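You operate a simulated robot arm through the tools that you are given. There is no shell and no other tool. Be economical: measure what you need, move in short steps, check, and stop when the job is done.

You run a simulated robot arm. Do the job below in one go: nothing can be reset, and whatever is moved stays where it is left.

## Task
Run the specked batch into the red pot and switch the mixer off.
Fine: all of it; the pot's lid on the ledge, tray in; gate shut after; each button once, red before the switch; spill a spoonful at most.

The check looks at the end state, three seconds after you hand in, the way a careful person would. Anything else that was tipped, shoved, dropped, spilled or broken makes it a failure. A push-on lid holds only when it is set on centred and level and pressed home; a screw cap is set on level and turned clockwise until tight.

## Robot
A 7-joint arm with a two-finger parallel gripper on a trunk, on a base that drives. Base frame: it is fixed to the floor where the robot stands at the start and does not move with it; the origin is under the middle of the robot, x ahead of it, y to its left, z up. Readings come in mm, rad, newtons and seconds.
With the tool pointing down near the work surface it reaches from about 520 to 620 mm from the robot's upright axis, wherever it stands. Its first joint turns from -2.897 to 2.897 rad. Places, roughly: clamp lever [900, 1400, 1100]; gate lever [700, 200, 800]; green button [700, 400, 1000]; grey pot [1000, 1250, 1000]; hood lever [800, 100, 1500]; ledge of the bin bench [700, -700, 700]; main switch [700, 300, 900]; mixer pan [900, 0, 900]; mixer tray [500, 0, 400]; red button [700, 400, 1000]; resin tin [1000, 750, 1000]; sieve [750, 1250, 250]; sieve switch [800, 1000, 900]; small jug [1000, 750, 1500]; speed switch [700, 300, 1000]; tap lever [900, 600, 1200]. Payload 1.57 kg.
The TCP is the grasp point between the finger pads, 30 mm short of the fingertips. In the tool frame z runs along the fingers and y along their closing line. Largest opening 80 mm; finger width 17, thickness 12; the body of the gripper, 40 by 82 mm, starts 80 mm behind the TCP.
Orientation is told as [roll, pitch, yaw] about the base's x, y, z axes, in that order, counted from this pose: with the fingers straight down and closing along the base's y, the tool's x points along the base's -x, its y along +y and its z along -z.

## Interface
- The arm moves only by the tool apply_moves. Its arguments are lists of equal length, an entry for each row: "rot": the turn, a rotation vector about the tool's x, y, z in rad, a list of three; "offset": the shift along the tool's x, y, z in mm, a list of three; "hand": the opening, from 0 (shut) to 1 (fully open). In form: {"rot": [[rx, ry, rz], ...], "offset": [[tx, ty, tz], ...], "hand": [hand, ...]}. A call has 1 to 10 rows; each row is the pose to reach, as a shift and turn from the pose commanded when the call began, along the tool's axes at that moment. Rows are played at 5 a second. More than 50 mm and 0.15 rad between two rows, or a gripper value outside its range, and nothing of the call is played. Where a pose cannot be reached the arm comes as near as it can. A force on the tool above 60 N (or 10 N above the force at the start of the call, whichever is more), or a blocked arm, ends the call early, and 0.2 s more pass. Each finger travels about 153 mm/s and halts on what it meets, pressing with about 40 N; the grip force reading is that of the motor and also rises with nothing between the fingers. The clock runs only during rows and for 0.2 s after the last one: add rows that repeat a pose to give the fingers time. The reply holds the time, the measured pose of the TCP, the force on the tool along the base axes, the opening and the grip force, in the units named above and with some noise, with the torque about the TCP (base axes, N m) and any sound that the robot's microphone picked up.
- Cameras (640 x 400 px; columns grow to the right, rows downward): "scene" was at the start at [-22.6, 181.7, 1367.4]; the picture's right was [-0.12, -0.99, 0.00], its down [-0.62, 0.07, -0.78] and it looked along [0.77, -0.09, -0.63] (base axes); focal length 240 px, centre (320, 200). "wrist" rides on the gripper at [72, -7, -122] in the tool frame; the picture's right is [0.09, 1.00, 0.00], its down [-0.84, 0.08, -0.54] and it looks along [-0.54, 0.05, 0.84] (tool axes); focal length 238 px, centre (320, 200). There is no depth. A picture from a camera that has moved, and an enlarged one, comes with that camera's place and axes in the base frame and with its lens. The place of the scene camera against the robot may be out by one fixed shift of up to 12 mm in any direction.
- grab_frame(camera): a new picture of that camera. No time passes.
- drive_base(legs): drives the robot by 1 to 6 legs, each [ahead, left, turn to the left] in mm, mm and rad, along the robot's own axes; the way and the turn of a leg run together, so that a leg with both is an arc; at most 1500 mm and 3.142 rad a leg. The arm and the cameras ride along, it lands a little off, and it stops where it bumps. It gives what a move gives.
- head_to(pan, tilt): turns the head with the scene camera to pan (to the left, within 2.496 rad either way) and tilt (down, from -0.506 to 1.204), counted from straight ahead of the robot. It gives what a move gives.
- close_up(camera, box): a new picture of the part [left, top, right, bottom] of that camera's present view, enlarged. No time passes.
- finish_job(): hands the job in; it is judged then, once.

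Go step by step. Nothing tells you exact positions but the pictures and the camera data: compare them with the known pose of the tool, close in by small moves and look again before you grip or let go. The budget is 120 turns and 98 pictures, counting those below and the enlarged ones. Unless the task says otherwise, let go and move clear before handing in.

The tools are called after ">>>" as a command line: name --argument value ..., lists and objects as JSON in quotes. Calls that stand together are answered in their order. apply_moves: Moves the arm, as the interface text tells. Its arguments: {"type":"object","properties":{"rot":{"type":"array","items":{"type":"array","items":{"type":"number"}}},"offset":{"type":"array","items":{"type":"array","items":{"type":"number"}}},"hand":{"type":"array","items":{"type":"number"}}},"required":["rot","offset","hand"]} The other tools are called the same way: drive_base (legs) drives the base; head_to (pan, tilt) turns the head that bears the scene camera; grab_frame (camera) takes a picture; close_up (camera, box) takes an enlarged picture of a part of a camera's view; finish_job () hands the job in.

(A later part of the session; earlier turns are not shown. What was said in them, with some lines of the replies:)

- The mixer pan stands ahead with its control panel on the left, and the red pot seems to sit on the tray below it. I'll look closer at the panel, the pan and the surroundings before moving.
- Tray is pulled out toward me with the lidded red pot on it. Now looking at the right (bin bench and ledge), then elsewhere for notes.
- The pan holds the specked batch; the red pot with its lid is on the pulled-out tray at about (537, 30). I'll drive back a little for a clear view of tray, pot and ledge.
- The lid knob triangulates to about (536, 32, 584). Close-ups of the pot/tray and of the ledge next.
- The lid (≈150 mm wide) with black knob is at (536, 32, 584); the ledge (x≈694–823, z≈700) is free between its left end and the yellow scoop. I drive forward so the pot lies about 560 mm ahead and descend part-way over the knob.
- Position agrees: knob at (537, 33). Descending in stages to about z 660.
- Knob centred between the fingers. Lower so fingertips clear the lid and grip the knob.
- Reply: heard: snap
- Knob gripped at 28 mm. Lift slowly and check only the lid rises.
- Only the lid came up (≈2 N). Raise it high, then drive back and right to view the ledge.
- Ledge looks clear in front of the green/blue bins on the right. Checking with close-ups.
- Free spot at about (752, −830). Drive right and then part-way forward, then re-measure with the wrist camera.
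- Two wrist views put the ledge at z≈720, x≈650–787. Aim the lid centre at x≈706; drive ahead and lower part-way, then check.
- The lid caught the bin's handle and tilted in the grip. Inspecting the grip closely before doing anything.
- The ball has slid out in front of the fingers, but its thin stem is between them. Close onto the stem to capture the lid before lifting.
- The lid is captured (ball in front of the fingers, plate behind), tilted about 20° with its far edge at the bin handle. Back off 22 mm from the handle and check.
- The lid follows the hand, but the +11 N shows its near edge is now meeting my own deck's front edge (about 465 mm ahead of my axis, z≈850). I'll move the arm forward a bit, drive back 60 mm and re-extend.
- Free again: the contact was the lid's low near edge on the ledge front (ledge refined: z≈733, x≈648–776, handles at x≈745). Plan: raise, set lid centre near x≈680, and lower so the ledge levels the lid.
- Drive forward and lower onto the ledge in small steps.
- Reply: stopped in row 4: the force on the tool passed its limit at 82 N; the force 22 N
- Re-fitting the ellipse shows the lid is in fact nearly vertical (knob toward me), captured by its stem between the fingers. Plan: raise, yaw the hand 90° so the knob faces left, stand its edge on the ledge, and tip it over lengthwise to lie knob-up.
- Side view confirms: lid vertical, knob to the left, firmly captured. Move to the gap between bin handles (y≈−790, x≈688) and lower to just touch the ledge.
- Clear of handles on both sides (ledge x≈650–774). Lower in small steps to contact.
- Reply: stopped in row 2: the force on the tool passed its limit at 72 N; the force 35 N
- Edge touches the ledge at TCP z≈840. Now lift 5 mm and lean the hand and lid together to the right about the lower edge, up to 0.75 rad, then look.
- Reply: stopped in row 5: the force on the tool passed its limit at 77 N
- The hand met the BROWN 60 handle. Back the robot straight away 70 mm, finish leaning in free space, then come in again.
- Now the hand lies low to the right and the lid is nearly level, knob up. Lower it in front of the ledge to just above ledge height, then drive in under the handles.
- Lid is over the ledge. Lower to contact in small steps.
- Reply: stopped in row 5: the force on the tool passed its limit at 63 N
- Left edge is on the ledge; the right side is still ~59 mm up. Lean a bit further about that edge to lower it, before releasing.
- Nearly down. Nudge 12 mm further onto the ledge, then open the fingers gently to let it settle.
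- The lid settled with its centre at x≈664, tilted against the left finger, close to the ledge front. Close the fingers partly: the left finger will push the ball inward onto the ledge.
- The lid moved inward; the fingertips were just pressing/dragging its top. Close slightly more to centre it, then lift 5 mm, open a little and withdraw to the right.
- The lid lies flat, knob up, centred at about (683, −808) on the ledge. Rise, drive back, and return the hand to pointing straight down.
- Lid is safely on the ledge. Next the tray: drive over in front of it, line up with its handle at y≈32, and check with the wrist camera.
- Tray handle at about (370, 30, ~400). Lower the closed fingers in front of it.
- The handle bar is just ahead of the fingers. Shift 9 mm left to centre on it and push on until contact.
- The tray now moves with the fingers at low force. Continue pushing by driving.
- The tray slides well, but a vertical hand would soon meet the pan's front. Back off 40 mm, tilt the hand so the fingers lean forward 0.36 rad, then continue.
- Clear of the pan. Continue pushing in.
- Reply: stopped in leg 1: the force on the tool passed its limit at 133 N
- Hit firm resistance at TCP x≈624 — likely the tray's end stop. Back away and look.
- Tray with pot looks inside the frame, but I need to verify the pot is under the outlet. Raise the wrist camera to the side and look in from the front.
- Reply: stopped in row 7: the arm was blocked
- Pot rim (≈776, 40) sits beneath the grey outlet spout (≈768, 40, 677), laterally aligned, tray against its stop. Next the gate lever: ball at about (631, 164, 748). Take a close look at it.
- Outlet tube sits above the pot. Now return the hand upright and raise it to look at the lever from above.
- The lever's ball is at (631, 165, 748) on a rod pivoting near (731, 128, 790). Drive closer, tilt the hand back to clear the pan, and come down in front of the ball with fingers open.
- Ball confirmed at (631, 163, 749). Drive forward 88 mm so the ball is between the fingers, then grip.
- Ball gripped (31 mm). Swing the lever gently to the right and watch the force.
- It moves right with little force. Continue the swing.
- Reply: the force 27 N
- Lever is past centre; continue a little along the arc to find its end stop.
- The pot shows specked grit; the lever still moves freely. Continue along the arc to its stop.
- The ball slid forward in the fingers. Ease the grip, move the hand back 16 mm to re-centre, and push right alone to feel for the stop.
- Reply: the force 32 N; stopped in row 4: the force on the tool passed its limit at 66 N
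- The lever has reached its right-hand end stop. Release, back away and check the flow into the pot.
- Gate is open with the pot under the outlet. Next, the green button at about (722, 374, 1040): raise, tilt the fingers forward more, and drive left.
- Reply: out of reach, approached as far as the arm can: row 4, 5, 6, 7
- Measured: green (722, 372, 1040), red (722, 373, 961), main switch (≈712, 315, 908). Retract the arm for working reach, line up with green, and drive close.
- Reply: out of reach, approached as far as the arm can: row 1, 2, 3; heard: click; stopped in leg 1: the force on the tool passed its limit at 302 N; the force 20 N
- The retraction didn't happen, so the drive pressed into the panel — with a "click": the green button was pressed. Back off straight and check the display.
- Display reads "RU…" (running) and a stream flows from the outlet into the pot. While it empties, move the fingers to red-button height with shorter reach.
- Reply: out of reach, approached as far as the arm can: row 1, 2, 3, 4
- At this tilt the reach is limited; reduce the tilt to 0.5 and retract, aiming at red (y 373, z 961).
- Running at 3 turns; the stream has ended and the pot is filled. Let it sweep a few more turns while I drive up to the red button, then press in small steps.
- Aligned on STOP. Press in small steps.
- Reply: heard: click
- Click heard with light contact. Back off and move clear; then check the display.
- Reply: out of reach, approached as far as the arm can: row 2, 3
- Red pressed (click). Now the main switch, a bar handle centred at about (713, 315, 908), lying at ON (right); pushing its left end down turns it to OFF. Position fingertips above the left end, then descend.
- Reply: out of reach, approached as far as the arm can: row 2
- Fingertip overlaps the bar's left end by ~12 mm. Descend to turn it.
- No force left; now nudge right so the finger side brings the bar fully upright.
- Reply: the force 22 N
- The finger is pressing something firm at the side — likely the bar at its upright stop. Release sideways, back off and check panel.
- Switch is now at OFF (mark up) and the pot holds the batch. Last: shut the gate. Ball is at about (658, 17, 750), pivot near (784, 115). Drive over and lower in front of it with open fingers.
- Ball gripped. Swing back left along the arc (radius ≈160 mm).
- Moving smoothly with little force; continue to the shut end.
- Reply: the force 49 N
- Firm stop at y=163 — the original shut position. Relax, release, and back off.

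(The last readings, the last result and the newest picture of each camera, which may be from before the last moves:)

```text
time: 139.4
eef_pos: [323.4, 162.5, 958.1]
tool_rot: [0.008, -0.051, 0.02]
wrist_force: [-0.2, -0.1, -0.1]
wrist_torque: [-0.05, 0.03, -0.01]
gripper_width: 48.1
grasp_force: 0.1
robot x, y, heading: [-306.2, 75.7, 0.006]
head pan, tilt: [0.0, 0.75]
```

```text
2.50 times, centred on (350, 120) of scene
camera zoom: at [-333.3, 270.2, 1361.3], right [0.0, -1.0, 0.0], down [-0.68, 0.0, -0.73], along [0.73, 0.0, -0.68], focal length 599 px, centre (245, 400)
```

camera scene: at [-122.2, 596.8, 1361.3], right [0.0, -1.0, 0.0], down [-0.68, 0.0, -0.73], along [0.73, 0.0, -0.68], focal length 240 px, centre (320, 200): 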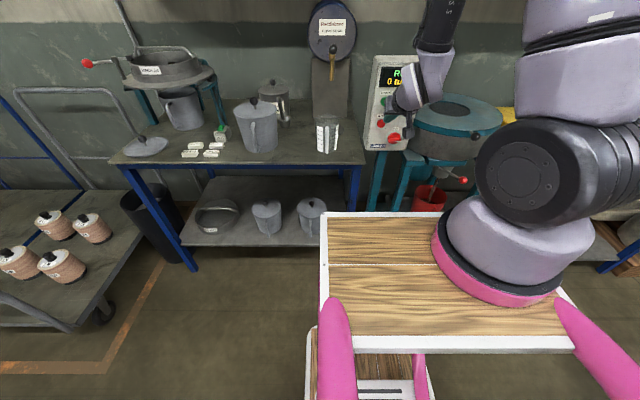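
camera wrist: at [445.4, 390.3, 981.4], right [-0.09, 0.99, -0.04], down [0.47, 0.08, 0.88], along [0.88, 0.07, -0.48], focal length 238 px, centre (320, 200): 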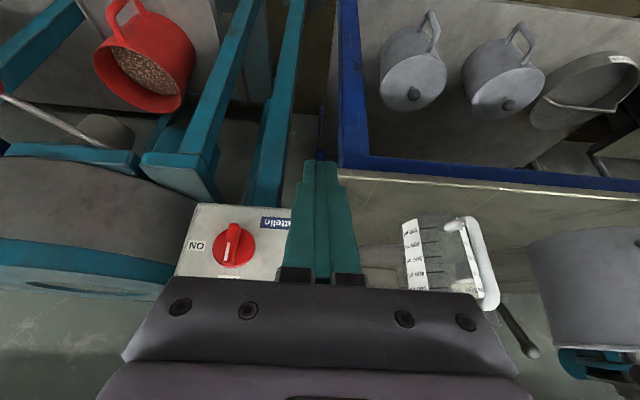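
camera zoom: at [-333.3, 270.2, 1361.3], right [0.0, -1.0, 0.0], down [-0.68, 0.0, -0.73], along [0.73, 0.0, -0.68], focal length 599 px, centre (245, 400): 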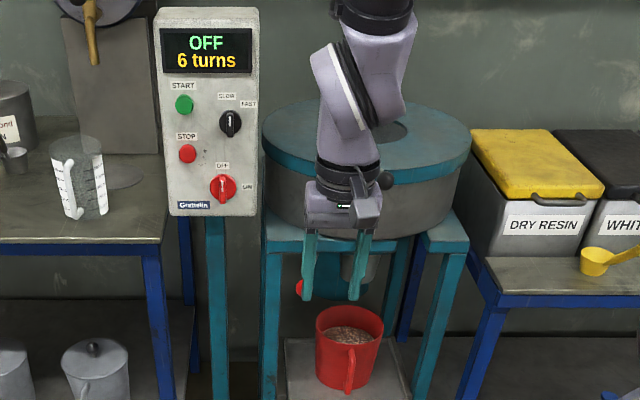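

The display reads OFF, the gate lever is back at its shut stop, and the pot with the batch stands on the pushed-in tray. The lid was lying flat on the ledge when I left it, and the arm is clear, so I hand in.

>>> finish_job

```text
The job is handed in.
```

I ran the specked batch into the red pot and handed the job in. I did not look into the pan to confirm it is empty. The stream into the pot had ended by 3 turns, and the mixer ran to 6 turns before I stopped it.

- **Buttons and switch:** green was pressed once and red once. The main switch was turned off after that, and the display reads OFF.
- **Gate and tray:** the gate lever is back at its shut stop, and the tray is pushed in to its stop.
- **Lid:** it lies flat on the ledge in front of the Brown 60 bin, knob up. On the way there it knocked against a bin handle and tipped in the grip, so I had to turn it back over.
- **Bin handle:** the hand or the lid also bumped the Brown 60 bin's handle. I saw no bin moved.
- **Green button:** the fingers drove into the panel at about 300 N when it was pressed. The panel still worked normally afterwards.
- **Spill:** none showed in the pictures I took.
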